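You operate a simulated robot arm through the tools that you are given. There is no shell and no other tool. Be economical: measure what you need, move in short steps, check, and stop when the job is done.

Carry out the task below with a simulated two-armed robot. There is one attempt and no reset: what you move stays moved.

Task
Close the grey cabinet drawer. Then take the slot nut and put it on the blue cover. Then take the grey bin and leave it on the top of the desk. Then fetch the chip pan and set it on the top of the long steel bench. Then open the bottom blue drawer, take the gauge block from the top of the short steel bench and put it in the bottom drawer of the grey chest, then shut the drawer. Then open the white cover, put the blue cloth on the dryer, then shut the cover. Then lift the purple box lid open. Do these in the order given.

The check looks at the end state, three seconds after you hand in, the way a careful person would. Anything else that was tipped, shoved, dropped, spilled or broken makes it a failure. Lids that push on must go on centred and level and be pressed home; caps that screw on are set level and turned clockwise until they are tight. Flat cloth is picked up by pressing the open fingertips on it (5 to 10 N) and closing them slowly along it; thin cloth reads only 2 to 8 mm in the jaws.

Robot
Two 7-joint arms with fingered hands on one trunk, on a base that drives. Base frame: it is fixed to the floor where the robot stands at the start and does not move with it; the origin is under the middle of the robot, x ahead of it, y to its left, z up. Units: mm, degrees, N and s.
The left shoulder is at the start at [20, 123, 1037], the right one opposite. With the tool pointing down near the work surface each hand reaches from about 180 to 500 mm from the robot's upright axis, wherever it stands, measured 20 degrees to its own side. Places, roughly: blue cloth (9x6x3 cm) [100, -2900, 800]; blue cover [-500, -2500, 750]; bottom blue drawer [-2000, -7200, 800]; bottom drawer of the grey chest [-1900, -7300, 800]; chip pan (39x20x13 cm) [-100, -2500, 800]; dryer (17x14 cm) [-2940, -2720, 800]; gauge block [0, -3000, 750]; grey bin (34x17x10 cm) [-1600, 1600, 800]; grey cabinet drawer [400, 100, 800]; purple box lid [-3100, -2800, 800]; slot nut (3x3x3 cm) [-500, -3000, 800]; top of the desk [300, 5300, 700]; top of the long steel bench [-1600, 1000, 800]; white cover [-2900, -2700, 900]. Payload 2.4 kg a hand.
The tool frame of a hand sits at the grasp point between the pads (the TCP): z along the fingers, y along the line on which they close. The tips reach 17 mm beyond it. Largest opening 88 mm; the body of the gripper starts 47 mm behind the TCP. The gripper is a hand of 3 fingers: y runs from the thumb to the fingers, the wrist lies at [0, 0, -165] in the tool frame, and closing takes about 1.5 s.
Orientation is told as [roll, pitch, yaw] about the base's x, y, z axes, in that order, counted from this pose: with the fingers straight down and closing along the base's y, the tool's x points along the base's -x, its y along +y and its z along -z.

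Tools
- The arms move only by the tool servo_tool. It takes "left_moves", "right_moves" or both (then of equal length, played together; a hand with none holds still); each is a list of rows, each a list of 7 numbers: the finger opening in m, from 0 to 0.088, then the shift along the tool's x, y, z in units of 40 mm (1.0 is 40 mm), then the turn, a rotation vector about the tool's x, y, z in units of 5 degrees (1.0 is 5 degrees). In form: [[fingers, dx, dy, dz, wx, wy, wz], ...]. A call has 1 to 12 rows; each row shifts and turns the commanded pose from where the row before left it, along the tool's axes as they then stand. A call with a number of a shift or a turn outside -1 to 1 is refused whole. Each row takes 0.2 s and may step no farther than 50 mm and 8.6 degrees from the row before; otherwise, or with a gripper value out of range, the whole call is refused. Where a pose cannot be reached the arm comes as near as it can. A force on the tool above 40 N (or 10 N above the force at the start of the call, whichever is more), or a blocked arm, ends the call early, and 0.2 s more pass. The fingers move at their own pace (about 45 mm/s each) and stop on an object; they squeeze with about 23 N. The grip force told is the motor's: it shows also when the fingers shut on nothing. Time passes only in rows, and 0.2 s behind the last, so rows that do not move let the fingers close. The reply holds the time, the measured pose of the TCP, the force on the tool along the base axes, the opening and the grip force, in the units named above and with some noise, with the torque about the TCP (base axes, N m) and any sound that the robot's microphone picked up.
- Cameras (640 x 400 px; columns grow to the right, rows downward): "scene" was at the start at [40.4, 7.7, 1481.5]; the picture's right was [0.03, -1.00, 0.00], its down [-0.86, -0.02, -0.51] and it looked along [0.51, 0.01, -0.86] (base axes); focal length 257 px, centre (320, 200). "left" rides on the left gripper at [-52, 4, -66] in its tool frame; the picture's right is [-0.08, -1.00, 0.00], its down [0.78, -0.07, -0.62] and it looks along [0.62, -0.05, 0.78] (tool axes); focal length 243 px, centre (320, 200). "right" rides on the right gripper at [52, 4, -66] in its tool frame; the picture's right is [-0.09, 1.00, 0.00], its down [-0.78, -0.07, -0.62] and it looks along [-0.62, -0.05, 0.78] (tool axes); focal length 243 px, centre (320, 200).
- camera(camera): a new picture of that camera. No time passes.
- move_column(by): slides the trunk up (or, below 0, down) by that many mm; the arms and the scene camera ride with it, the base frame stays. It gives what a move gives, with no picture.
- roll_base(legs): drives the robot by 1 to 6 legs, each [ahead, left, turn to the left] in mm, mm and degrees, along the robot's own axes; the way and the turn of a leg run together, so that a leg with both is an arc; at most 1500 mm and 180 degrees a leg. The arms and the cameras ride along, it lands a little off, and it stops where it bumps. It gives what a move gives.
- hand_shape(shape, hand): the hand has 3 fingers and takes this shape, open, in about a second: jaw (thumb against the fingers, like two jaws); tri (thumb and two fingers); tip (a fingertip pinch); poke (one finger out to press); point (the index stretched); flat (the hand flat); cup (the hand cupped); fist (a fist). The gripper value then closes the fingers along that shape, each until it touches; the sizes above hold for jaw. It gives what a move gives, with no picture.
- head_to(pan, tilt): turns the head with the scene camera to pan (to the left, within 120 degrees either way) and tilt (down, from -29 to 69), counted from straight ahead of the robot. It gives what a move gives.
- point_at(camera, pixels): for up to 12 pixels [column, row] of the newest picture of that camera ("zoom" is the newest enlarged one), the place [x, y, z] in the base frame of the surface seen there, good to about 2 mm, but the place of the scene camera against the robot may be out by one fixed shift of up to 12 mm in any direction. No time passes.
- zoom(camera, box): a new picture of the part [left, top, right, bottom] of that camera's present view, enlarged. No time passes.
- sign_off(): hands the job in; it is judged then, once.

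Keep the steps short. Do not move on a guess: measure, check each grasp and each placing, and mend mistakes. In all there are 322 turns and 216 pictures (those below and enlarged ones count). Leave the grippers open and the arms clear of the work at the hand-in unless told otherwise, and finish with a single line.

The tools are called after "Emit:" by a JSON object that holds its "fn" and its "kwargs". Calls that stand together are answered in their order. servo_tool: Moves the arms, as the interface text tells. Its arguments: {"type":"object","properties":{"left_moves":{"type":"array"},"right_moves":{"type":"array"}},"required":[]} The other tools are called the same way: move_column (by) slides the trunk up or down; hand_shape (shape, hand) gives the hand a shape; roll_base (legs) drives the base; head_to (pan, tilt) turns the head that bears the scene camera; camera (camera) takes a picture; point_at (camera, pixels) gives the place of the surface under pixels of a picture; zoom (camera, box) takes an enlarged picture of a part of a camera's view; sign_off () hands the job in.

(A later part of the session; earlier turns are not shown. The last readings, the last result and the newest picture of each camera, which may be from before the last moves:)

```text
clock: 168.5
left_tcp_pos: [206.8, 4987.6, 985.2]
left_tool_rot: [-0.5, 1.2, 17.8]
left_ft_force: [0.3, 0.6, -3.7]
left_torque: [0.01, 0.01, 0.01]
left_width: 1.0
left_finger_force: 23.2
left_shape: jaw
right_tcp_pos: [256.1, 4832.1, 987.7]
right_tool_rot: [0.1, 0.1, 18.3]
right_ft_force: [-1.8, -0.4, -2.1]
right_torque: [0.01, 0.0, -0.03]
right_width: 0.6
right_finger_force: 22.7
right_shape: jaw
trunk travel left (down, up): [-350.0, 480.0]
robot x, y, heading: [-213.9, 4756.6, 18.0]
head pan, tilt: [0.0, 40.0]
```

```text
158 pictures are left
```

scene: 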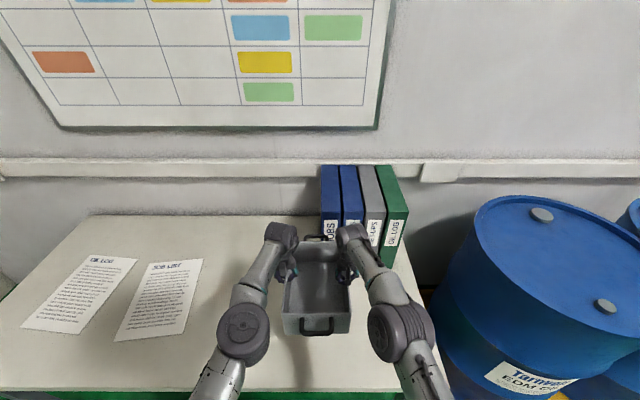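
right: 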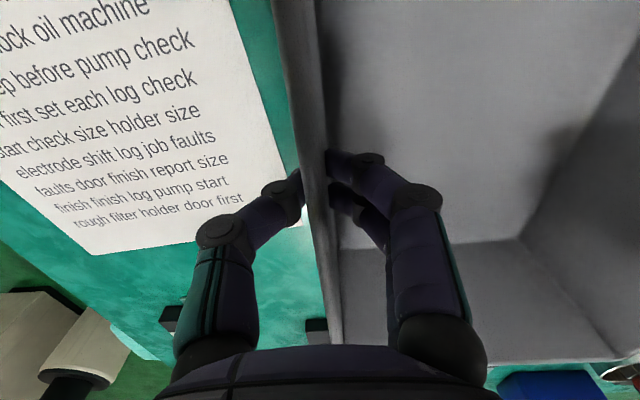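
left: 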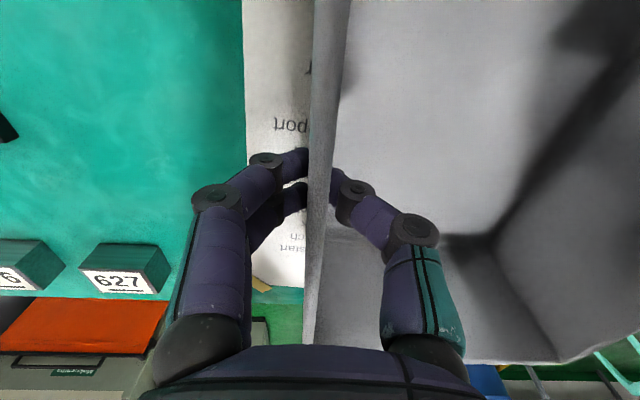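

The bin is over free desk. Its bottom is 86 mm below the TCP, so contact is expected at TCP z ≈ 826. I lower 145 mm with the trunk, then check.

Emit:
{"fn": "move_column", "kwargs": {"by": -145}}

Emit:
{"fn": "camera", "kwargs": {"camera": "scene"}}

```text
clock: 170.2
left_tcp_pos: [207.6, 4987.2, 841.1]
left_tool_rot: [-0.4, 1.2, 17.8]
left_ft_force: [0.5, -0.3, -3.4]
left_torque: [0.0, 0.01, -0.02]
left_width: 0.9
left_finger_force: 23.4
left_shape: jaw
right_tcp_pos: [255.1, 4832.2, 840.0]
right_tool_rot: [0.0, 0.1, 18.3]
right_ft_force: [-0.4, -0.2, -3.7]
right_torque: [0.05, 0.04, -0.01]
right_width: 0.7
right_finger_force: 22.6
right_shape: jaw
trunk travel left (down, up): [-205.0, 625.0]
robot x, y, heading: [-209.5, 4752.7, 18.2]
head pan, tilt: [0.0, 40.0]
```

```text
157 pictures are left
```

scene: 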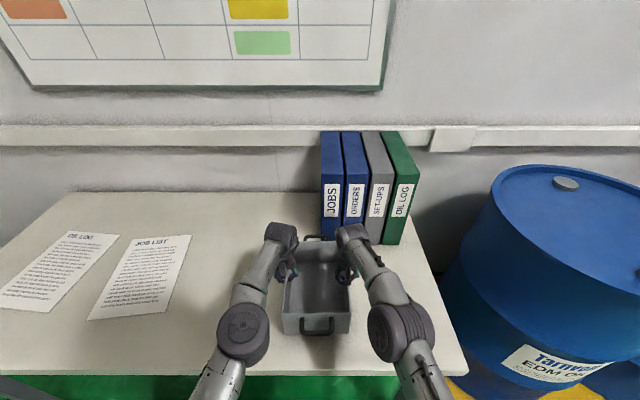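

Emit:
{"fn": "move_column", "kwargs": {"by": -12}}

Emit:
{"fn": "move_column", "kwargs": {"by": -3}}

```text
clock: 170.8
left_tcp_pos: [208.2, 4989.1, 829.0]
left_tool_rot: [-0.5, 1.2, 17.8]
left_ft_force: [-0.6, -0.8, -3.5]
left_torque: [0.04, -0.02, -0.03]
left_width: 0.8
left_finger_force: 22.8
left_shape: jaw
right_tcp_pos: [255.6, 4833.4, 830.5]
right_tool_rot: [0.0, 0.0, 18.3]
right_ft_force: [-0.2, 0.7, -3.0]
right_torque: [0.01, -0.03, -0.02]
right_width: 0.6
right_finger_force: 22.6
right_shape: jaw
trunk travel left (down, up): [-193.0, 637.0]
robot x, y, heading: [-209.2, 4750.7, 18.4]
head pan, tilt: [0.0, 40.0]
```

```text
clock: 171.3
left_tcp_pos: [207.6, 4988.4, 826.2]
left_tool_rot: [-0.5, 1.2, 17.9]
left_ft_force: [0.4, 0.6, -1.1]
left_torque: [-0.04, -0.03, -0.02]
left_width: 1.0
left_finger_force: 23.3
left_shape: jaw
right_tcp_pos: [255.0, 4833.2, 827.2]
right_tool_rot: [-0.1, 0.1, 18.3]
right_ft_force: [-0.8, -0.6, -0.7]
right_torque: [0.03, -0.01, 0.01]
right_width: 0.6
right_finger_force: 22.8
right_shape: jaw
trunk travel left (down, up): [-190.0, 640.0]
robot x, y, heading: [-211.4, 4752.0, 18.3]
head pan, tilt: [0.0, 40.0]
```

The load is leaving the hands. I lower 2 mm more, open the hands and rise with the trunk.

Emit:
{"fn": "move_column", "kwargs": {"by": -2}}

Emit:
{"fn": "servo_tool", "kwargs": {"left_moves": [[0.02, 0, 0, 0, 0, 0, 0], [0.05, 0, 0, 0, 0, 0, 0], [0.05, 0, 0, 0, 0, 0, 0], [0.05, 0, 0, 0, 0, 0, 0], [0.05, 0, 0, 0, 0, 0, 0]], "right_moves": [[0.02, 0, 0, 0, 0, 0, 0], [0.05, 0, 0, 0, 0, 0, 0], [0.05, 0, 0, 0, 0, 0, 0], [0.05, 0, 0, 0, 0, 0, 0], [0.05, 0, 0, 0, 0, 0, 0]]}}

Emit:
{"fn": "move_column", "kwargs": {"by": 80}}

Emit:
{"fn": "camera", "kwargs": {"camera": "scene"}}

```text
clock: 171.8
left_tcp_pos: [207.3, 4988.2, 824.5]
left_tool_rot: [-0.4, 1.1, 17.9]
left_ft_force: [3.7, 1.3, 8.6]
left_torque: [0.06, -0.05, 0.05]
left_width: 1.2
left_finger_force: 23.3
left_shape: jaw
right_tcp_pos: [255.3, 4832.2, 824.9]
right_tool_rot: [0.0, -0.1, 18.3]
right_ft_force: [2.3, 0.7, 9.0]
right_torque: [0.01, 0.0, -0.04]
right_width: 1.1
right_finger_force: 22.6
right_shape: jaw
trunk travel left (down, up): [-188.0, 642.0]
robot x, y, heading: [-208.5, 4751.4, 18.3]
head pan, tilt: [0.0, 40.0]
```

```text
clock: 173.0
left_tcp_pos: [207.6, 4987.8, 823.9]
left_tool_rot: [-0.5, 1.2, 17.9]
left_ft_force: [0.4, 0.0, 0.2]
left_torque: [0.03, 0.02, -0.04]
left_width: 49.5
left_finger_force: 0.1
left_shape: jaw
right_tcp_pos: [255.5, 4831.5, 824.2]
right_tool_rot: [0.0, -0.1, 18.2]
right_ft_force: [0.1, -0.1, 0.4]
right_torque: [0.02, -0.01, 0.04]
right_width: 49.3
right_finger_force: 0.1
right_shape: jaw
trunk travel left (down, up): [-188.0, 642.0]
robot x, y, heading: [-211.4, 4753.3, 18.5]
head pan, tilt: [0.0, 40.0]
```

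```text
clock: 174.2
left_tcp_pos: [206.8, 4987.9, 904.3]
left_tool_rot: [-0.4, 1.2, 17.9]
left_ft_force: [0.2, 0.5, -0.1]
left_torque: [0.0, -0.01, 0.02]
left_width: 49.5
left_finger_force: 0.0
left_shape: jaw
right_tcp_pos: [255.2, 4832.5, 904.3]
right_tool_rot: [-0.1, 0.0, 18.3]
right_ft_force: [-0.9, -0.5, -0.2]
right_torque: [0.02, 0.02, -0.01]
right_width: 49.7
right_finger_force: 0.2
right_shape: jaw
trunk travel left (down, up): [-268.0, 562.0]
robot x, y, heading: [-211.7, 4754.0, 18.3]
head pan, tilt: [0.0, 40.0]
```

```text
156 pictures are left
```

scene: 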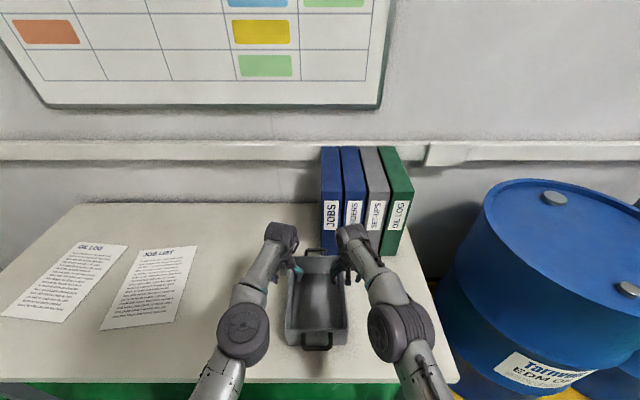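

The bin stands on the desk. I raise the trunk and drive out backwards the way I came, then south.

Emit:
{"fn": "move_column", "kwargs": {"by": 100}}

Emit:
{"fn": "roll_base", "kwargs": {"legs": [[-322, -225, 0], [0, 0, -108], [1500, 100, 0], [700, 0, 0]]}}

```text
clock: 175.5
left_tcp_pos: [206.4, 4987.6, 1004.3]
left_tool_rot: [-0.6, 1.2, 17.8]
left_ft_force: [0.9, -0.6, 0.2]
left_torque: [0.02, -0.05, -0.03]
left_width: 49.5
left_finger_force: 0.0
left_shape: jaw
right_tcp_pos: [254.8, 4833.0, 1004.1]
right_tool_rot: [0.1, 0.1, 18.3]
right_ft_force: [-0.4, 0.2, -0.1]
right_torque: [-0.01, 0.0, -0.02]
right_width: 49.5
right_finger_force: 0.1
right_shape: jaw
trunk travel left (down, up): [-368.0, 462.0]
robot x, y, heading: [-214.5, 4753.5, 18.2]
head pan, tilt: [0.0, 40.0]
```

```text
refused: leg 3 is longer than a leg can be; nothing moved
```

Emit:
{"fn": "roll_base", "kwargs": {"legs": [[-322, -225, 0], [0, 0, -108], [1400, 100, 0], [800, 0, 0]]}}

Emit:
{"fn": "servo_tool", "kwargs": {"left_moves": [[0.088, 0.8, 0.3, -0.3, 0, 0, 0], [0.088, 0.8, 0.3, -0.3, 0, 0, 0]], "right_moves": [[0.088, 0.8, -0.3, -0.3, 0, 0, 0], [0.088, 0.8, -0.3, -0.3, 0, 0, 0]]}}

Emit:
{"fn": "camera", "kwargs": {"camera": "scene"}}

```text
clock: 192.9
left_tcp_pos: [-218.3, 1781.4, 1003.2]
left_tool_rot: [-0.5, 1.2, -90.0]
left_ft_force: [-0.4, 0.6, 0.3]
left_torque: [0.01, -0.02, 0.01]
left_width: 49.6
left_finger_force: 0.0
left_shape: jaw
right_tcp_pos: [-382.5, 1783.4, 1004.8]
right_tool_rot: [0.0, 0.2, -89.6]
right_ft_force: [-0.1, 0.4, 0.0]
right_torque: [0.0, 0.0, 0.0]
right_width: 49.5
right_finger_force: 0.1
right_shape: jaw
trunk travel left (down, up): [-368.0, 462.0]
robot x, y, heading: [-312.6, 2249.3, -89.7]
head pan, tilt: [0.0, 40.0]
```

```text
clock: 193.5
left_tcp_pos: [-211.8, 1783.1, 1019.1]
left_tool_rot: [-0.4, 1.2, -90.0]
left_ft_force: [0.5, 0.1, 0.0]
left_torque: [0.01, 0.03, 0.01]
left_width: 87.9
left_finger_force: 0.0
left_shape: jaw
left hand out of reach, approached as far as the arm can: row 1, 2
right_tcp_pos: [-403.1, 1845.7, 1029.8]
right_tool_rot: [0.1, -0.1, -89.8]
right_ft_force: [-0.6, -0.5, -0.2]
right_torque: [-0.03, 0.01, 0.01]
right_width: 87.6
right_finger_force: 0.1
right_shape: jaw
trunk travel left (down, up): [-368.0, 462.0]
robot x, y, heading: [-314.1, 2249.6, -89.8]
head pan, tilt: [0.0, 40.0]
```

```text
155 pictures are left
```

scene: 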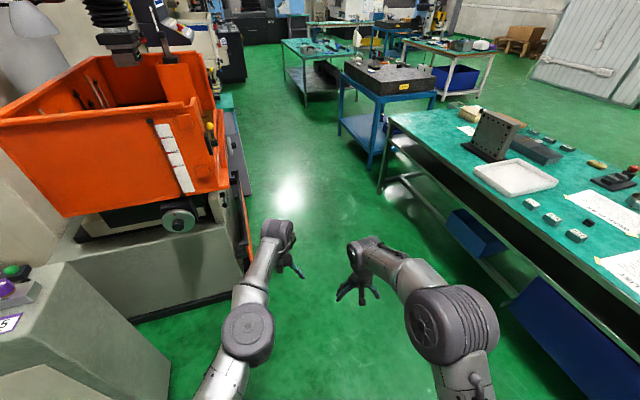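

Emit:
{"fn": "point_at", "kwargs": {"camera": "scene", "pixels": [[247, 255], [165, 385], [222, 190], [240, 180], [378, 165], [355, 168], [385, 190]]}}

```text
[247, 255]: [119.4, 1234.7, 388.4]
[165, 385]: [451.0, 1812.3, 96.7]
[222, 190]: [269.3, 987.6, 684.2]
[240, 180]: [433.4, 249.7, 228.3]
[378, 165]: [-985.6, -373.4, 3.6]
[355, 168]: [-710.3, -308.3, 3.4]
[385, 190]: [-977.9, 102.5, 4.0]
```

Corridor clear. I keep a bit to the right and drive on south to the short bench.

Emit:
{"fn": "roll_base", "kwargs": {"legs": [[1400, -90, 0], [900, 0, 0], [900, 260, 0], [500, 60, 0]]}}

Emit:
{"fn": "head_to", "kwargs": {"pan": 5, "tilt": 35}}

Emit:
{"fn": "camera", "kwargs": {"camera": "scene"}}

```text
clock: 212.2
left_tcp_pos: [48.3, -1976.6, 1018.8]
left_tool_rot: [-0.3, 1.2, -90.4]
left_ft_force: [0.4, 0.0, -0.8]
left_torque: [-0.02, 0.0, 0.02]
left_width: 88.0
left_finger_force: 0.0
left_shape: jaw
right_tcp_pos: [-143.4, -1912.2, 1028.9]
right_tool_rot: [0.1, 0.1, -90.0]
right_ft_force: [-0.9, -0.8, 0.7]
right_torque: [0.0, -0.01, 0.02]
right_width: 88.0
right_finger_force: 0.0
right_shape: jaw
trunk travel left (down, up): [-368.0, 462.0]
robot x, y, heading: [-44.0, -1506.5, -90.1]
head pan, tilt: [0.0, 40.0]
```

```text
clock: 212.8
left_tcp_pos: [48.4, -1975.4, 1018.2]
left_tool_rot: [-0.3, 1.2, -90.6]
left_ft_force: [-0.2, -0.3, 0.3]
left_torque: [0.01, -0.01, 0.0]
left_width: 87.8
left_finger_force: 0.2
left_shape: jaw
right_tcp_pos: [-143.7, -1910.3, 1028.8]
right_tool_rot: [-0.1, 0.0, -90.1]
right_ft_force: [-0.3, -0.5, 0.1]
right_torque: [0.03, 0.02, 0.0]
right_width: 87.7
right_finger_force: 0.1
right_shape: jaw
trunk travel left (down, up): [-368.0, 462.0]
robot x, y, heading: [-47.2, -1509.3, -90.1]
head pan, tilt: [5.0, 35.0]
```

```text
154 pictures are left
```

scene: 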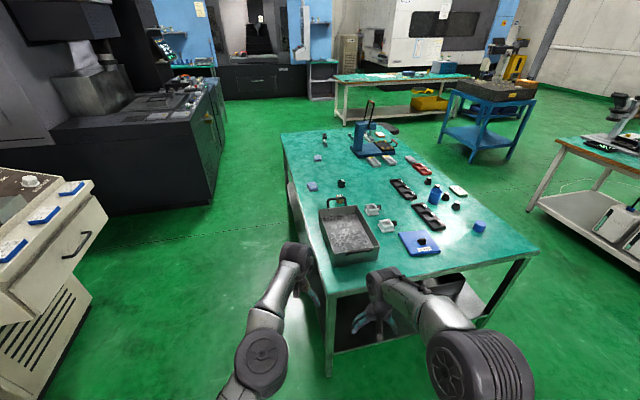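

The bench's east side has ample floor. I zoom on the chip pan and measure rim and handles.

Emit:
{"fn": "zoom", "kwargs": {"camera": "scene", "box": [290, 170, 420, 280]}}

Emit:
{"fn": "point_at", "kwargs": {"camera": "scene", "pixels": [[320, 211], [356, 206], [380, 246], [337, 255], [350, 265], [326, 290], [283, 140], [338, 201], [215, 190], [100, 225], [222, 140], [330, 375]]}}

```text
3.64 times, centred on (355, 225) of scene
```

zoom: 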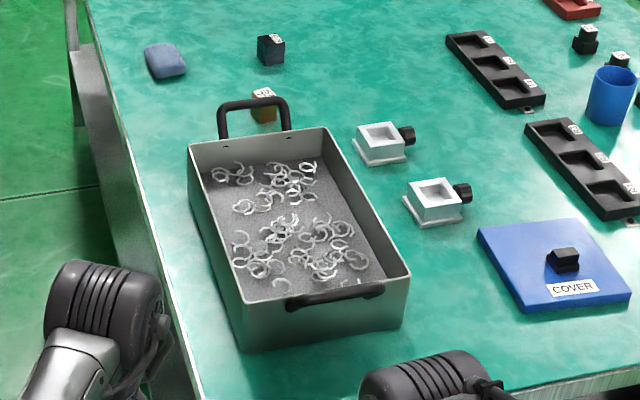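

```text
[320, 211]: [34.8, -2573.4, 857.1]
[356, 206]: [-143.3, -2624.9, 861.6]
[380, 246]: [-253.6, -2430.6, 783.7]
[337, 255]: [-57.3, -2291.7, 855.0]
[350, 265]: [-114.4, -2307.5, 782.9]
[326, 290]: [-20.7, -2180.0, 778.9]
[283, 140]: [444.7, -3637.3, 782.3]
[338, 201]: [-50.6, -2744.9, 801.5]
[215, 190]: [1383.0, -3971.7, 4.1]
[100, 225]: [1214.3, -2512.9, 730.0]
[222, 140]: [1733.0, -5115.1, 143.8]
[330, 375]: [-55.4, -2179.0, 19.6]
```

Emit:
{"fn": "point_at", "kwargs": {"camera": "zoom", "pixels": [[256, 103], [235, 105], [278, 101], [222, 130], [288, 118], [335, 295], [300, 301], [370, 291], [245, 300], [408, 275], [190, 145], [330, 128]]}}

```text
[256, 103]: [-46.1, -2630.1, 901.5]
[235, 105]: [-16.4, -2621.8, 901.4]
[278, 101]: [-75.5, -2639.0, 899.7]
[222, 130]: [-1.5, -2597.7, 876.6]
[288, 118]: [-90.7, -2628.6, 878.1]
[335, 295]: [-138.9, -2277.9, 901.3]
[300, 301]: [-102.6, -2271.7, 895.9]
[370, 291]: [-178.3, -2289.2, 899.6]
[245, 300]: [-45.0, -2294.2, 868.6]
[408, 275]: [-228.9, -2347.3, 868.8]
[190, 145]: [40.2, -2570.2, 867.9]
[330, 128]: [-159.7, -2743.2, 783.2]
```

Handle bars: far (-46,-2630,901), near (-140,-2279,901), 363 mm apart, standing 33 mm above the rim. I go to the east side, face west and grip one bar with each hand.

Emit:
{"fn": "roll_base", "kwargs": {"legs": [[0, 570, 0], [750, 0, 0], [0, 0, -72.2]]}}

Emit:
{"fn": "head_to", "kwargs": {"pan": 0, "tilt": 45}}

Emit:
{"fn": "camera", "kwargs": {"camera": "scene"}}

```text
clock: 222.9
left_tcp_pos: [104.1, -2498.7, 1019.0]
left_tool_rot: [-0.4, 1.2, -162.1]
left_ft_force: [0.1, -0.8, -0.2]
left_torque: [-0.04, 0.03, -0.01]
left_width: 87.8
left_finger_force: 0.1
left_shape: jaw
right_tcp_pos: [105.9, -2296.4, 1028.8]
right_tool_rot: [0.0, 0.0, -161.7]
right_ft_force: [0.2, 0.4, 0.0]
right_torque: [-0.05, -0.01, 0.01]
right_width: 88.0
right_finger_force: 0.1
right_shape: jaw
trunk travel left (down, up): [-368.0, 462.0]
robot x, y, heading: [520.1, -2260.0, -161.6]
head pan, tilt: [5.0, 35.0]
```

```text
clock: 223.6
left_tcp_pos: [104.5, -2497.5, 1017.8]
left_tool_rot: [-0.4, 1.3, -162.0]
left_ft_force: [-1.5, -0.7, -0.1]
left_torque: [0.0, -0.03, 0.0]
left_width: 87.7
left_finger_force: 0.2
left_shape: jaw
right_tcp_pos: [104.6, -2295.8, 1029.8]
right_tool_rot: [0.1, -0.1, -161.7]
right_ft_force: [0.6, 0.2, -0.6]
right_torque: [-0.01, 0.0, 0.0]
right_width: 87.8
right_finger_force: 0.0
right_shape: jaw
trunk travel left (down, up): [-368.0, 462.0]
robot x, y, heading: [518.7, -2256.1, -161.8]
head pan, tilt: [0.0, 45.0]
```

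```text
152 pictures are left
```

scene: 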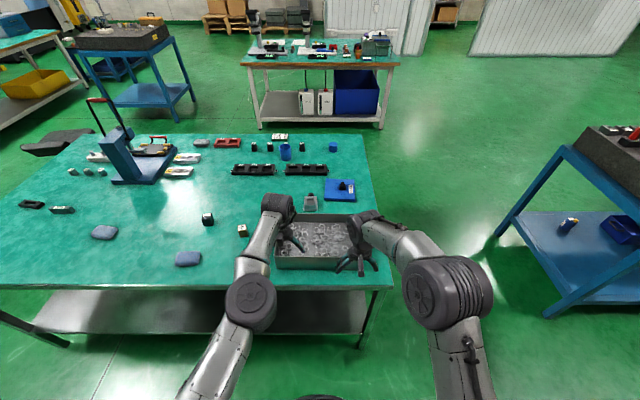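

I spread the hands to the handle spacing first, then drive in.

Emit:
{"fn": "servo_tool", "kwargs": {"left_moves": [[0.06, 0, 0.9, 0, 0, 0, 0], [0.06, 0, 0.9, 0, 0, 0, 0], [0.06, 0.6, 0.23, 0, 0, 0, 0], [0.06, 0.6, 0, 0, 0, 0, 0], [0.06, 0.6, 0, 0, 0, 0, 0]], "right_moves": [[0.06, 0, -0.9, 0, 0, 0, 0], [0.06, 0, -0.9, 0, 0, 0, 0], [0.06, 0.2, -0.45, 0, 0, 0, 0], [0.06, 0, 0, 0, 0, 0, 0], [0.06, 0, 0, 0, 0, 0, 0]]}}

Emit:
{"fn": "roll_base", "kwargs": {"legs": [[245, 0, 0]]}}

Emit:
{"fn": "camera", "kwargs": {"camera": "left"}}

Emit:
{"fn": "camera", "kwargs": {"camera": "right"}}

```text
clock: 224.8
left_tcp_pos: [120.3, -2571.8, 1016.8]
left_tool_rot: [-0.4, 1.2, -162.0]
left_ft_force: [0.1, -0.5, -0.2]
left_torque: [0.02, 0.0, 0.0]
left_width: 60.3
left_finger_force: 0.0
left_shape: jaw
left hand out of reach, approached as far as the arm can: row 1, 3, 4, 5
right_tcp_pos: [83.4, -2208.0, 1028.4]
right_tool_rot: [0.0, 0.1, -161.7]
right_ft_force: [-0.5, -0.2, 0.1]
right_torque: [0.01, -0.01, 0.01]
right_width: 60.3
right_finger_force: 0.1
right_shape: jaw
trunk travel left (down, up): [-368.0, 462.0]
robot x, y, heading: [520.0, -2260.9, -162.0]
head pan, tilt: [0.0, 45.0]
```

```text
clock: 226.6
left_tcp_pos: [-116.8, -2646.8, 1016.5]
left_tool_rot: [-0.4, 1.3, -162.4]
left_ft_force: [-0.8, -0.2, -0.2]
left_torque: [-0.01, 0.0, 0.02]
left_width: 60.5
left_finger_force: 0.1
left_shape: jaw
right_tcp_pos: [-151.1, -2284.4, 1028.7]
right_tool_rot: [0.0, 0.1, -162.0]
right_ft_force: [0.1, 0.3, 0.2]
right_torque: [-0.03, 0.02, 0.0]
right_width: 60.5
right_finger_force: 0.1
right_shape: jaw
trunk travel left (down, up): [-368.0, 462.0]
robot x, y, heading: [284.6, -2331.7, -161.9]
head pan, tilt: [0.0, 45.0]
```

```text
151 pictures are left
```

left: 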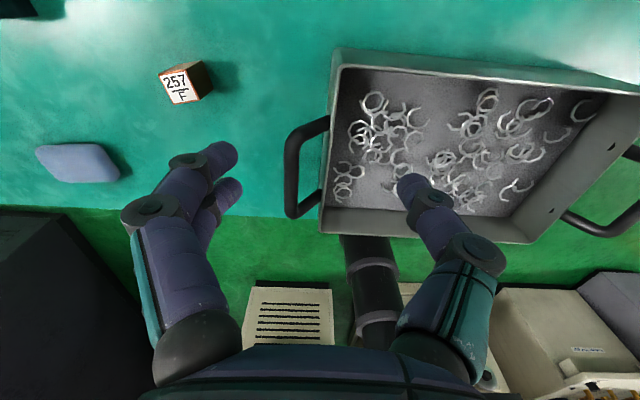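

```text
150 pictures are left
```

right: 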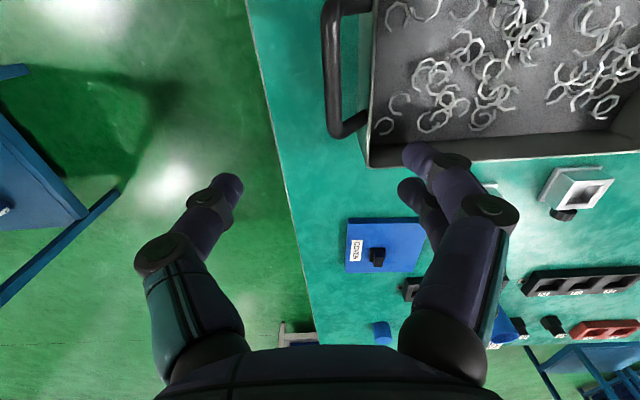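

Emit:
{"fn": "point_at", "kwargs": {"camera": "left", "pixels": [[291, 150], [290, 170], [291, 195], [310, 127], [310, 212], [332, 90], [325, 222]]}}

Emit:
{"fn": "point_at", "kwargs": {"camera": "right", "pixels": [[327, 30], [330, 60], [332, 95], [333, 120], [350, 128], [372, 60], [372, 150]]}}

```text
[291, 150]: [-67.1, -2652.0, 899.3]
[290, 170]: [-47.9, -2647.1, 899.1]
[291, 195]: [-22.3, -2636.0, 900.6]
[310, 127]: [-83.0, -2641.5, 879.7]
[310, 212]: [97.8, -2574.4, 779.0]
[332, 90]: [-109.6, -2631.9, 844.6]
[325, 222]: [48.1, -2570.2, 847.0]
```

```text
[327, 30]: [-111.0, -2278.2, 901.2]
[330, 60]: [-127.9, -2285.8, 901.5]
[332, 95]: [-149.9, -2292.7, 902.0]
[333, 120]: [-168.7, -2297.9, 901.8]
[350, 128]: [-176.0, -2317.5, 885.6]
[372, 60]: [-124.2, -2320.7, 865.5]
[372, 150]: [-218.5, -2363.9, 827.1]
```

Bar centres in the hand frame: left (-46,-2645), right (-138,-2288), tops at 900. I move both hands over them and part of the way down.

Emit:
{"fn": "servo_tool", "kwargs": {"left_moves": [[0.06, 0, 0.25, 0.5, 0, 0, 0], [0.06, 0.4, 0.25, 0.5, 0, 0, 0], [0.06, 0.6, 0, 0.3, 0, 0, 0], [0.06, 0.7, 0, 0, 0, 0, 0], [0.06, 0, 0, 0, 0, 0, 0]], "right_moves": [[0.06, 0.28, 0.19, 0.5, 0, 0, 0], [0.06, 0, 0, 0.5, 0, 0, 0], [0.06, 0, 0, 0.4, 0, 0, 0], [0.06, 0, 0, 0.2, 0, 0, 0], [0.06, 0, 0, 0, 0, 0, 0]]}}

Emit:
{"fn": "camera", "kwargs": {"camera": "left"}}

Emit:
{"fn": "camera", "kwargs": {"camera": "right"}}

```text
clock: 227.8
left_tcp_pos: [-109.2, -2666.3, 968.0]
left_tool_rot: [-0.5, 1.3, -162.3]
left_ft_force: [0.4, 0.0, 0.4]
left_torque: [-0.02, 0.02, -0.01]
left_width: 60.4
left_finger_force: 0.1
left_shape: jaw
left hand out of reach, approached as far as the arm can: row 2, 3, 4
right_tcp_pos: [-136.7, -2287.2, 964.5]
right_tool_rot: [0.0, 0.0, -161.9]
right_ft_force: [-0.3, 0.5, 0.3]
right_torque: [0.01, -0.03, 0.02]
right_width: 60.5
right_finger_force: 0.0
right_shape: jaw
trunk travel left (down, up): [-368.0, 462.0]
robot x, y, heading: [285.1, -2333.0, -162.1]
head pan, tilt: [0.0, 45.0]
```

```text
149 pictures are left
```

left: 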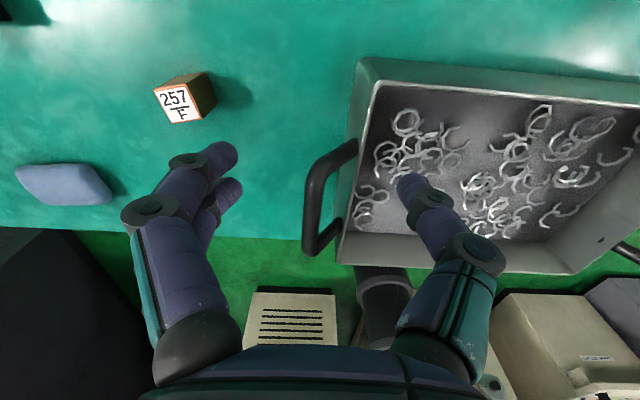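

```text
148 pictures are left
```

right: 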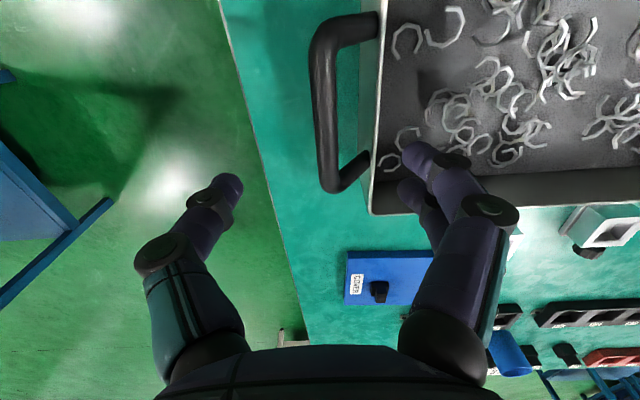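

The left arm will not draw back further. I back the base 66 mm instead and reach the right hand 66 mm further forward.

Emit:
{"fn": "roll_base", "kwargs": {"legs": [[-66, 0, 0]]}}

Emit:
{"fn": "servo_tool", "kwargs": {"right_moves": [[0.06, -0.8, 0, 0, 0, 0, 0], [0.06, -0.85, 0, 0, 0, 0, 0], [0.06, 0, 0, 0, 0, 0, 0]]}}

Emit:
{"fn": "camera", "kwargs": {"camera": "left"}}

Emit:
{"fn": "camera", "kwargs": {"camera": "right"}}

```text
clock: 228.8
left_tcp_pos: [-44.4, -2645.1, 968.6]
left_tool_rot: [-0.3, 1.3, -162.4]
left_ft_force: [0.1, 0.6, -0.1]
left_torque: [0.0, 0.02, 0.01]
left_width: 60.3
left_finger_force: 0.2
left_shape: jaw
right_tcp_pos: [-73.9, -2267.0, 965.5]
right_tool_rot: [0.0, 0.0, -162.0]
right_ft_force: [-0.5, 0.0, -0.8]
right_torque: [-0.04, 0.0, 0.01]
right_width: 60.3
right_finger_force: 0.1
right_shape: jaw
trunk travel left (down, up): [-368.0, 462.0]
robot x, y, heading: [342.9, -2310.3, -162.2]
head pan, tilt: [0.0, 45.0]
```

```text
clock: 229.6
left_tcp_pos: [-45.2, -2644.4, 969.4]
left_tool_rot: [-0.4, 1.2, -162.4]
left_ft_force: [0.1, 0.2, 1.0]
left_torque: [-0.01, 0.03, -0.03]
left_width: 60.4
left_finger_force: 0.1
left_shape: jaw
right_tcp_pos: [-137.6, -2287.0, 965.2]
right_tool_rot: [0.0, 0.1, -162.0]
right_ft_force: [0.0, 0.1, -0.3]
right_torque: [-0.02, -0.03, 0.0]
right_width: 60.3
right_finger_force: 0.1
right_shape: jaw
trunk travel left (down, up): [-368.0, 462.0]
robot x, y, heading: [343.7, -2314.9, -161.7]
head pan, tilt: [0.0, 45.0]
```

```text
147 pictures are left
```

left: 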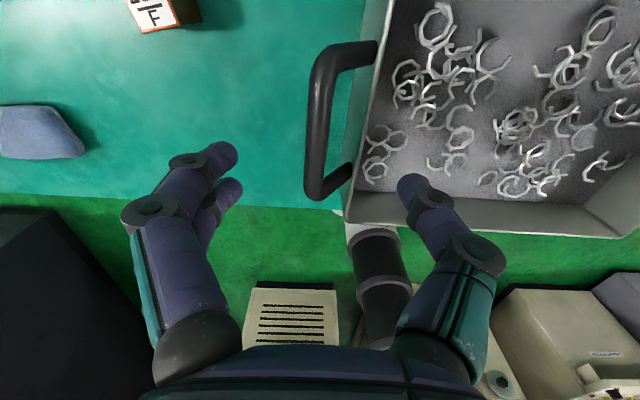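

```text
146 pictures are left
```

right: 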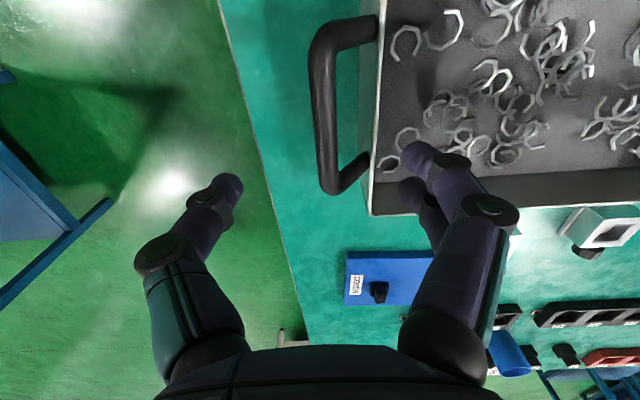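

Emit:
{"fn": "point_at", "kwargs": {"camera": "left", "pixels": [[325, 70], [318, 120], [314, 170], [318, 190]]}}

Emit:
{"fn": "point_at", "kwargs": {"camera": "right", "pixels": [[320, 50], [325, 100], [327, 150], [328, 178]]}}

```text
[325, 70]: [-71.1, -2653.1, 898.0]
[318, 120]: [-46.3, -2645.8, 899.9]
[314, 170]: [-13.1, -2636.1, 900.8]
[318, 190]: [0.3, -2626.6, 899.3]
```

```text
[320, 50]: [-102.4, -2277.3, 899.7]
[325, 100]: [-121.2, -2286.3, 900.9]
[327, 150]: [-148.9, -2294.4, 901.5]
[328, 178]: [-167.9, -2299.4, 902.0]
```

Aligned. I lower both hands to z 890 around the bars and close.

Emit:
{"fn": "servo_tool", "kwargs": {"left_moves": [[0.06, 0, 0, 0.6, 0, 0, 0], [0.06, 0, 0, 0.6, 0, 0, 0], [0.06, 0, 0, 0.5, 0, 0, 0], [0.06, 0, 0, 0.25, 0, 0, 0], [0.06, 0, 0, 0, 0, 0, 0]], "right_moves": [[0.06, 0, 0.1, 0.6, 0, 0, 0], [0.06, 0, 0, 0.6, 0, 0, 0], [0.06, 0, 0, 0.5, 0, 0, 0], [0.06, 0, 0, 0.18, 0, 0, 0], [0.06, 0, 0, 0, 0, 0, 0]]}}

Emit:
{"fn": "camera", "kwargs": {"camera": "left"}}

Emit:
{"fn": "camera", "kwargs": {"camera": "right"}}

```text
clock: 230.8
left_tcp_pos: [-38.4, -2641.5, 892.2]
left_tool_rot: [-0.4, 1.4, -162.5]
left_ft_force: [0.1, -0.6, 0.5]
left_torque: [0.04, 0.02, 0.0]
left_width: 60.1
left_finger_force: 0.0
left_shape: jaw
left hand out of reach, approached as far as the arm can: row 3
right_tcp_pos: [-137.2, -2290.3, 890.3]
right_tool_rot: [0.0, 0.2, -162.0]
right_ft_force: [0.0, 0.0, -0.4]
right_torque: [0.02, 0.01, 0.02]
right_width: 60.1
right_finger_force: 0.1
right_shape: jaw
trunk travel left (down, up): [-368.0, 462.0]
robot x, y, heading: [346.6, -2316.2, -162.3]
head pan, tilt: [0.0, 45.0]
```

```text
145 pictures are left
```

left: 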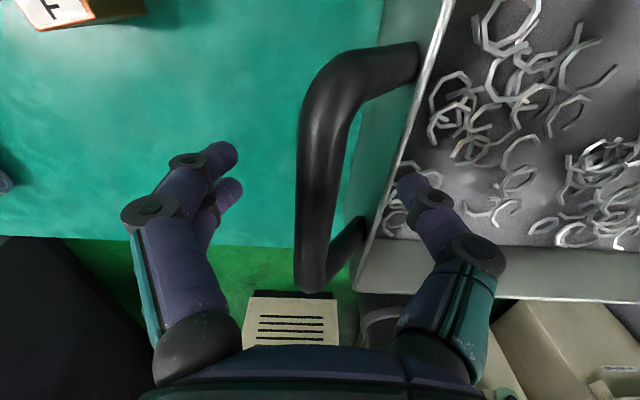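

```text
144 pictures are left
```

right: 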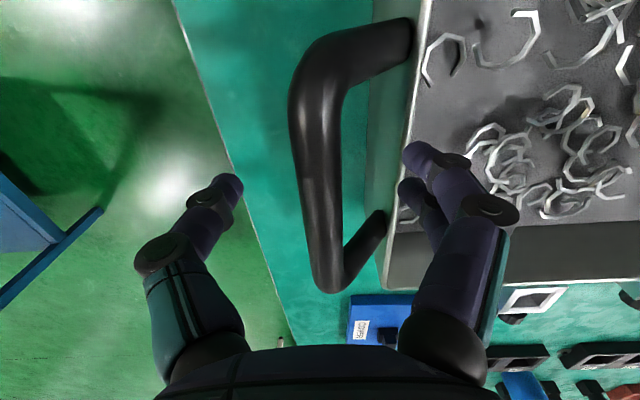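

Bars are inside the jaws, tips above the rim. I close both hands.

Emit:
{"fn": "servo_tool", "kwargs": {"left_moves": [[0, 0, 0, 0, 0, 0, 0], [0, 0, 0, 0, 0, 0, 0], [0, 0, 0, 0, 0, 0, 0], [0, 0, 0, 0, 0, 0, 0], [0, 0, 0, 0, 0, 0, 0], [0, 0, 0, 0, 0, 0, 0], [0, 0, 0, 0, 0, 0, 0]], "right_moves": [[0, 0, 0, 0, 0, 0, 0], [0, 0, 0, 0, 0, 0, 0], [0, 0, 0, 0, 0, 0, 0], [0, 0, 0, 0, 0, 0, 0], [0, 0, 0, 0, 0, 0, 0], [0, 0, 0, 0, 0, 0, 0], [0, 0, 0, 0, 0, 0, 0]]}}

Emit:
{"fn": "move_column", "kwargs": {"by": 15}}

Emit:
{"fn": "camera", "kwargs": {"camera": "left"}}

Emit:
{"fn": "camera", "kwargs": {"camera": "right"}}

```text
clock: 232.4
left_tcp_pos: [-40.1, -2640.5, 891.4]
left_tool_rot: [-0.4, 1.5, -162.4]
left_ft_force: [-0.4, 0.4, -0.7]
left_torque: [0.0, 0.01, 0.0]
left_width: 0.3
left_finger_force: 22.3
left_shape: jaw
right_tcp_pos: [-136.8, -2289.9, 888.6]
right_tool_rot: [0.0, 0.2, -162.0]
right_ft_force: [0.2, -0.4, -0.4]
right_torque: [0.0, -0.02, -0.03]
right_width: 0.1
right_finger_force: 23.1
right_shape: jaw
trunk travel left (down, up): [-368.0, 462.0]
robot x, y, heading: [348.4, -2315.5, -162.1]
head pan, tilt: [0.0, 45.0]
```

```text
clock: 233.0
left_tcp_pos: [-39.1, -2641.9, 906.3]
left_tool_rot: [-0.5, 1.5, -162.4]
left_ft_force: [-0.9, 1.1, -12.5]
left_torque: [0.0, 0.05, 0.0]
left_width: 0.0
left_finger_force: 23.0
left_shape: jaw
right_tcp_pos: [-138.0, -2290.9, 905.5]
right_tool_rot: [0.0, 0.2, -161.9]
right_ft_force: [-0.7, -0.8, -10.3]
right_torque: [-0.01, -0.03, -0.03]
right_width: 0.0
right_finger_force: 23.2
right_shape: jaw
trunk travel left (down, up): [-383.0, 447.0]
robot x, y, heading: [351.1, -2317.4, -161.9]
head pan, tilt: [0.0, 45.0]
```

```text
143 pictures are left
```

left: 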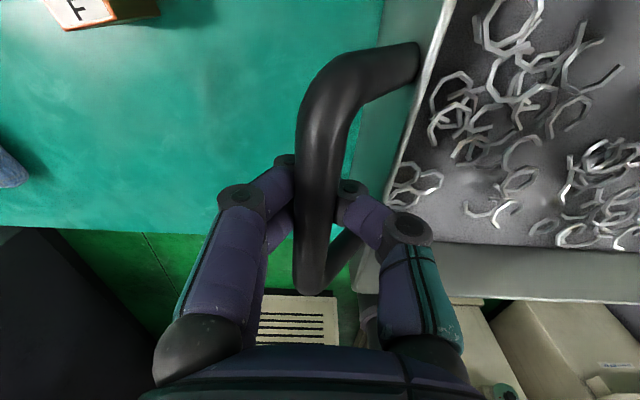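

```text
142 pictures are left
```

right: 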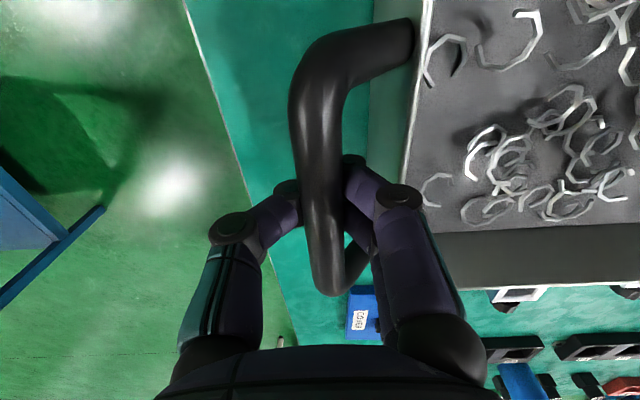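

Both hands took load (12.5 N and 10.3 N), with the bars enclosed by the fingers. I lift 60 mm more and check that the pan is level.

Emit:
{"fn": "move_column", "kwargs": {"by": 60}}

Emit:
{"fn": "zoom", "kwargs": {"camera": "scene", "box": [210, 150, 430, 300]}}

```text
clock: 234.0
left_tcp_pos: [-39.4, -2641.9, 966.6]
left_tool_rot: [-0.5, 1.4, -162.4]
left_ft_force: [-0.3, 0.7, -11.0]
left_torque: [-0.04, 0.02, -0.01]
left_width: 0.0
left_finger_force: 23.6
left_shape: jaw
right_tcp_pos: [-137.9, -2290.3, 966.1]
right_tool_rot: [0.0, 0.2, -162.1]
right_ft_force: [-0.2, -0.7, -10.2]
right_torque: [0.04, 0.02, 0.01]
right_width: 0.1
right_finger_force: 22.6
right_shape: jaw
trunk travel left (down, up): [-443.0, 387.0]
robot x, y, heading: [349.9, -2317.5, -161.8]
head pan, tilt: [0.0, 45.0]
```

```text
2.67 times, centred on (320, 225) of scene
```

zoom: 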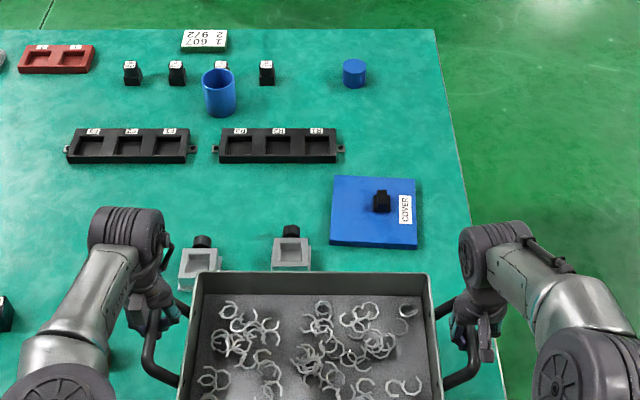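

The pan hangs level. I back off east, turn north and carry it slowly towards the long bench.

Emit:
{"fn": "roll_base", "kwargs": {"legs": [[-290, 0, 0], [0, 0, -108], [1000, 735, 0], [1150, 80, 0]]}}

Emit:
{"fn": "head_to", "kwargs": {"pan": 35, "tilt": 35}}

Emit:
{"fn": "camera", "kwargs": {"camera": "scene"}}

```text
clock: 251.7
left_tcp_pos: [-507.5, 318.2, 967.0]
left_tool_rot: [-0.7, 1.3, 93.2]
left_ft_force: [0.2, -0.1, -10.4]
left_torque: [0.02, -0.04, -0.01]
left_width: 0.0
left_finger_force: 23.0
left_shape: jaw
right_tcp_pos: [-143.5, 326.8, 964.3]
right_tool_rot: [0.0, 0.2, 93.8]
right_ft_force: [0.5, 0.1, -11.2]
right_torque: [-0.03, 0.0, 0.01]
right_width: 0.1
right_finger_force: 22.7
right_shape: jaw
trunk travel left (down, up): [-443.0, 387.0]
robot x, y, heading: [-289.0, -139.5, 93.7]
head pan, tilt: [0.0, 45.0]
```

```text
clock: 252.7
left_tcp_pos: [-507.9, 318.3, 964.8]
left_tool_rot: [-0.4, 1.3, 93.4]
left_ft_force: [0.5, 0.1, -9.9]
left_torque: [-0.02, -0.05, 0.0]
left_width: 0.0
left_finger_force: 23.0
left_shape: jaw
right_tcp_pos: [-142.7, 326.5, 964.5]
right_tool_rot: [-0.1, 0.2, 93.6]
right_ft_force: [-1.3, 0.4, -11.6]
right_torque: [0.0, -0.04, -0.03]
right_width: 0.2
right_finger_force: 22.8
right_shape: jaw
trunk travel left (down, up): [-443.0, 387.0]
robot x, y, heading: [-286.4, -136.4, 94.0]
head pan, tilt: [35.0, 35.0]
```

```text
140 pictures are left
```

scene: 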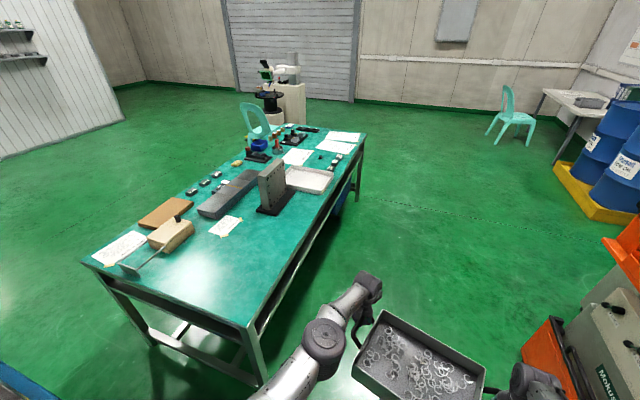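

Emit:
{"fn": "point_at", "kwargs": {"camera": "scene", "pixels": [[247, 322], [215, 238], [243, 218], [270, 214], [193, 240], [120, 268], [258, 206], [300, 238], [85, 262], [200, 270]]}}

Emit:
{"fn": "zoom", "kwargs": {"camera": "scene", "box": [80, 140, 370, 330]}}

```text
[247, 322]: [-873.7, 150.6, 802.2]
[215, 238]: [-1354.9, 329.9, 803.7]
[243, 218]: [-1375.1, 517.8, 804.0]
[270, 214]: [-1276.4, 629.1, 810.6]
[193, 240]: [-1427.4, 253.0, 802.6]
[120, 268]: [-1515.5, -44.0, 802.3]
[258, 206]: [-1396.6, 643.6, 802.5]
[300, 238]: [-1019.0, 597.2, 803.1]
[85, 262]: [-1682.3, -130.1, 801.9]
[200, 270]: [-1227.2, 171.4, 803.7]
```

```text
2.11 times, centred on (225, 235) of scene
```

zoom: 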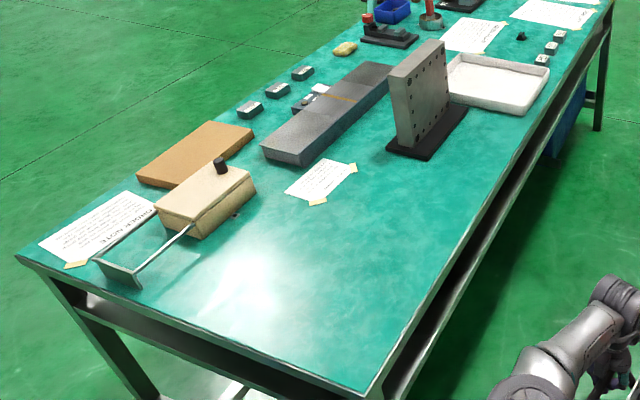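

The area by the bench's south-east corner is free: 95–485 mm along the edge, up to 380 mm inward. I drive there in steps.

Emit:
{"fn": "roll_base", "kwargs": {"legs": [[489, 30, 0], [0, 0, 105]]}}

Emit:
{"fn": "head_to", "kwargs": {"pan": 0, "tilt": 45}}

```text
clock: 260.1
left_tcp_pos: [-719.4, 4.1, 966.5]
left_tool_rot: [-0.5, 1.4, -160.1]
left_ft_force: [-0.4, 0.9, -10.6]
left_torque: [-0.01, 0.03, -0.02]
left_width: 0.0
left_finger_force: 23.3
left_shape: jaw
right_tcp_pos: [-831.1, 350.6, 965.4]
right_tool_rot: [0.0, 0.1, -159.7]
right_ft_force: [0.1, 0.4, -10.5]
right_torque: [0.04, 0.02, -0.04]
right_width: 0.1
right_finger_force: 23.0
right_shape: jaw
trunk travel left (down, up): [-443.0, 387.0]
robot x, y, heading: [-343.2, 346.5, -159.8]
head pan, tilt: [35.0, 35.0]
```

```text
clock: 261.1
left_tcp_pos: [-719.8, 3.8, 965.4]
left_tool_rot: [-0.5, 1.4, -159.9]
left_ft_force: [-0.7, 0.3, -10.1]
left_torque: [-0.02, 0.02, 0.01]
left_width: 0.0
left_finger_force: 23.2
left_shape: jaw
right_tcp_pos: [-831.3, 350.5, 965.4]
right_tool_rot: [0.0, 0.1, -159.7]
right_ft_force: [0.2, -0.9, -11.1]
right_torque: [0.02, 0.0, -0.01]
right_width: 0.2
right_finger_force: 22.7
right_shape: jaw
trunk travel left (down, up): [-443.0, 387.0]
robot x, y, heading: [-346.3, 347.9, -160.0]
head pan, tilt: [0.0, 45.0]
```

Emit:
{"fn": "roll_base", "kwargs": {"legs": [[0, -274, -1], [290, 0, 0]]}}

Emit:
{"fn": "camera", "kwargs": {"camera": "scene"}}

```text
clock: 264.6
left_tcp_pos: [-1091.8, 169.6, 965.4]
left_tool_rot: [-0.4, 1.5, -160.7]
left_ft_force: [-0.5, 1.3, -11.0]
left_torque: [0.04, -0.03, 0.0]
left_width: 0.0
left_finger_force: 23.0
left_shape: jaw
right_tcp_pos: [-1199.1, 518.7, 964.0]
right_tool_rot: [0.0, 0.3, -160.3]
right_ft_force: [0.9, -0.1, -10.2]
right_torque: [0.01, -0.03, -0.02]
right_width: 0.2
right_finger_force: 22.8
right_shape: jaw
trunk travel left (down, up): [-443.0, 387.0]
robot x, y, heading: [-713.4, 507.4, -160.1]
head pan, tilt: [0.0, 45.0]
```

```text
138 pictures are left
```

scene: 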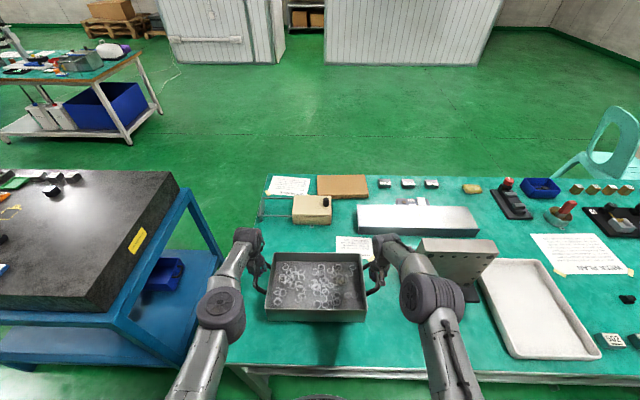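

The pan is above free bench. Contact is expected at TCP z ≈ 910. I lower 45 mm, then in small steps.

Emit:
{"fn": "move_column", "kwargs": {"by": -45}}

Emit:
{"fn": "move_column", "kwargs": {"by": -6}}

Emit:
{"fn": "move_column", "kwargs": {"by": -3}}

```text
clock: 265.5
left_tcp_pos: [-1092.3, 170.2, 922.3]
left_tool_rot: [-0.4, 1.6, -160.7]
left_ft_force: [-1.1, 1.4, -9.5]
left_torque: [0.01, 0.01, 0.0]
left_width: 0.0
left_finger_force: 22.9
left_shape: jaw
right_tcp_pos: [-1199.6, 518.4, 919.9]
right_tool_rot: [0.0, 0.2, -160.4]
right_ft_force: [0.5, -1.0, -10.8]
right_torque: [0.05, -0.01, -0.02]
right_width: 0.3
right_finger_force: 23.6
right_shape: jaw
trunk travel left (down, up): [-398.0, 432.0]
robot x, y, heading: [-713.3, 507.4, -160.3]
head pan, tilt: [0.0, 45.0]
```

```text
clock: 266.1
left_tcp_pos: [-1091.0, 170.2, 913.8]
left_tool_rot: [-0.4, 1.5, -160.7]
left_ft_force: [-0.8, -0.1, -11.1]
left_torque: [0.01, 0.0, -0.05]
left_width: 0.0
left_finger_force: 23.0
left_shape: jaw
right_tcp_pos: [-1199.3, 519.2, 913.0]
right_tool_rot: [0.0, 0.2, -160.4]
right_ft_force: [0.8, -0.9, -11.9]
right_torque: [0.05, -0.01, 0.0]
right_width: 0.0
right_finger_force: 23.0
right_shape: jaw
trunk travel left (down, up): [-392.0, 438.0]
robot x, y, heading: [-713.1, 511.4, -160.3]
head pan, tilt: [0.0, 45.0]
```

```text
clock: 266.6
left_tcp_pos: [-1091.0, 169.8, 912.6]
left_tool_rot: [-0.3, 1.5, -160.7]
left_ft_force: [-0.8, 0.6, -11.4]
left_torque: [0.05, 0.01, 0.01]
left_width: 0.0
left_finger_force: 23.3
left_shape: jaw
right_tcp_pos: [-1199.6, 518.9, 910.9]
right_tool_rot: [0.0, 0.3, -160.3]
right_ft_force: [0.0, -0.4, -11.4]
right_torque: [0.06, -0.01, -0.01]
right_width: 0.0
right_finger_force: 23.0
right_shape: jaw
trunk travel left (down, up): [-389.0, 441.0]
robot x, y, heading: [-715.9, 509.9, -160.3]
head pan, tilt: [0.0, 45.0]
```

Emit:
{"fn": "move_column", "kwargs": {"by": -3}}

Emit:
{"fn": "move_column", "kwargs": {"by": -3}}

Emit:
{"fn": "move_column", "kwargs": {"by": -3}}

```text
clock: 267.1
left_tcp_pos: [-1090.9, 170.5, 909.1]
left_tool_rot: [-0.4, 1.6, -160.7]
left_ft_force: [0.0, -0.5, -10.4]
left_torque: [0.0, 0.03, 0.01]
left_width: 0.0
left_finger_force: 23.3
left_shape: jaw
right_tcp_pos: [-1199.1, 518.8, 907.5]
right_tool_rot: [0.0, 0.1, -160.3]
right_ft_force: [0.0, -0.4, -9.9]
right_torque: [0.01, 0.01, -0.01]
right_width: 0.0
right_finger_force: 22.6
right_shape: jaw
trunk travel left (down, up): [-386.0, 444.0]
robot x, y, heading: [-712.5, 510.0, -160.2]
head pan, tilt: [0.0, 45.0]
```

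```text
clock: 267.6
left_tcp_pos: [-1090.8, 169.7, 906.5]
left_tool_rot: [-0.5, 1.3, -160.8]
left_ft_force: [-2.6, -0.4, -3.5]
left_torque: [-0.02, -0.03, -0.01]
left_width: 0.0
left_finger_force: 23.0
left_shape: jaw
right_tcp_pos: [-1199.5, 518.9, 905.2]
right_tool_rot: [0.0, 0.1, -160.3]
right_ft_force: [-1.5, -1.5, 0.4]
right_torque: [-0.01, -0.01, -0.02]
right_width: 0.2
right_finger_force: 22.9
right_shape: jaw
trunk travel left (down, up): [-383.0, 447.0]
robot x, y, heading: [-713.0, 507.5, -160.2]
head pan, tilt: [0.0, 45.0]
```

```text
clock: 268.1
left_tcp_pos: [-1089.7, 169.6, 902.6]
left_tool_rot: [-0.2, 1.5, -160.7]
left_ft_force: [-0.4, -0.7, -2.2]
left_torque: [-0.01, 0.01, -0.03]
left_width: 0.1
left_finger_force: 23.1
left_shape: jaw
right_tcp_pos: [-1199.7, 519.2, 901.7]
right_tool_rot: [0.0, 0.2, -160.3]
right_ft_force: [-1.2, -2.2, -1.8]
right_torque: [0.03, 0.01, 0.01]
right_width: 0.0
right_finger_force: 23.6
right_shape: jaw
trunk travel left (down, up): [-380.0, 450.0]
robot x, y, heading: [-714.8, 506.5, -160.2]
head pan, tilt: [0.0, 45.0]
```

The load is on the bench. I open both hands and look before rising.

Emit:
{"fn": "servo_tool", "kwargs": {"left_moves": [[0.03, 0, 0, 0, 0, 0, 0], [0.06, 0, 0, 0, 0, 0, 0], [0.06, 0, 0, 0, 0, 0, 0], [0.06, 0, 0, 0, 0, 0, 0], [0.06, 0, 0, 0, 0, 0, 0]], "right_moves": [[0.03, 0, 0, 0, 0, 0, 0], [0.06, 0, 0, 0, 0, 0, 0], [0.06, 0, 0, 0, 0, 0, 0], [0.06, 0, 0, 0, 0, 0, 0], [0.06, 0, 0, 0, 0, 0, 0]]}}

Emit:
{"fn": "camera", "kwargs": {"camera": "left"}}

Emit:
{"fn": "camera", "kwargs": {"camera": "right"}}

```text
clock: 269.3
left_tcp_pos: [-1090.0, 171.5, 902.9]
left_tool_rot: [-0.4, 1.4, -160.7]
left_ft_force: [-0.5, -0.4, -0.3]
left_torque: [-0.01, 0.02, -0.02]
left_width: 59.6
left_finger_force: 0.0
left_shape: jaw
right_tcp_pos: [-1199.1, 518.4, 903.8]
right_tool_rot: [0.0, 0.1, -160.2]
right_ft_force: [0.6, -0.2, 0.7]
right_torque: [-0.04, -0.01, 0.0]
right_width: 59.7
right_finger_force: 0.1
right_shape: jaw
trunk travel left (down, up): [-380.0, 450.0]
robot x, y, heading: [-711.0, 506.0, -160.1]
head pan, tilt: [0.0, 45.0]
```

```text
137 pictures are left
```

left: 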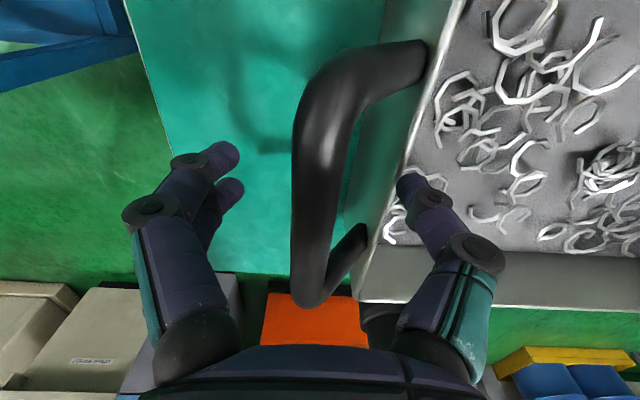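

```text
136 pictures are left
```

right: 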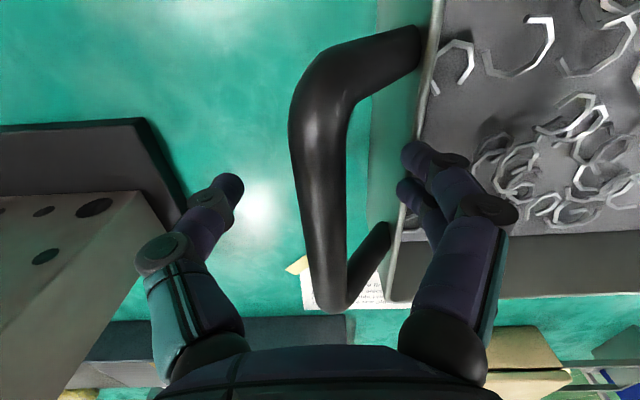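

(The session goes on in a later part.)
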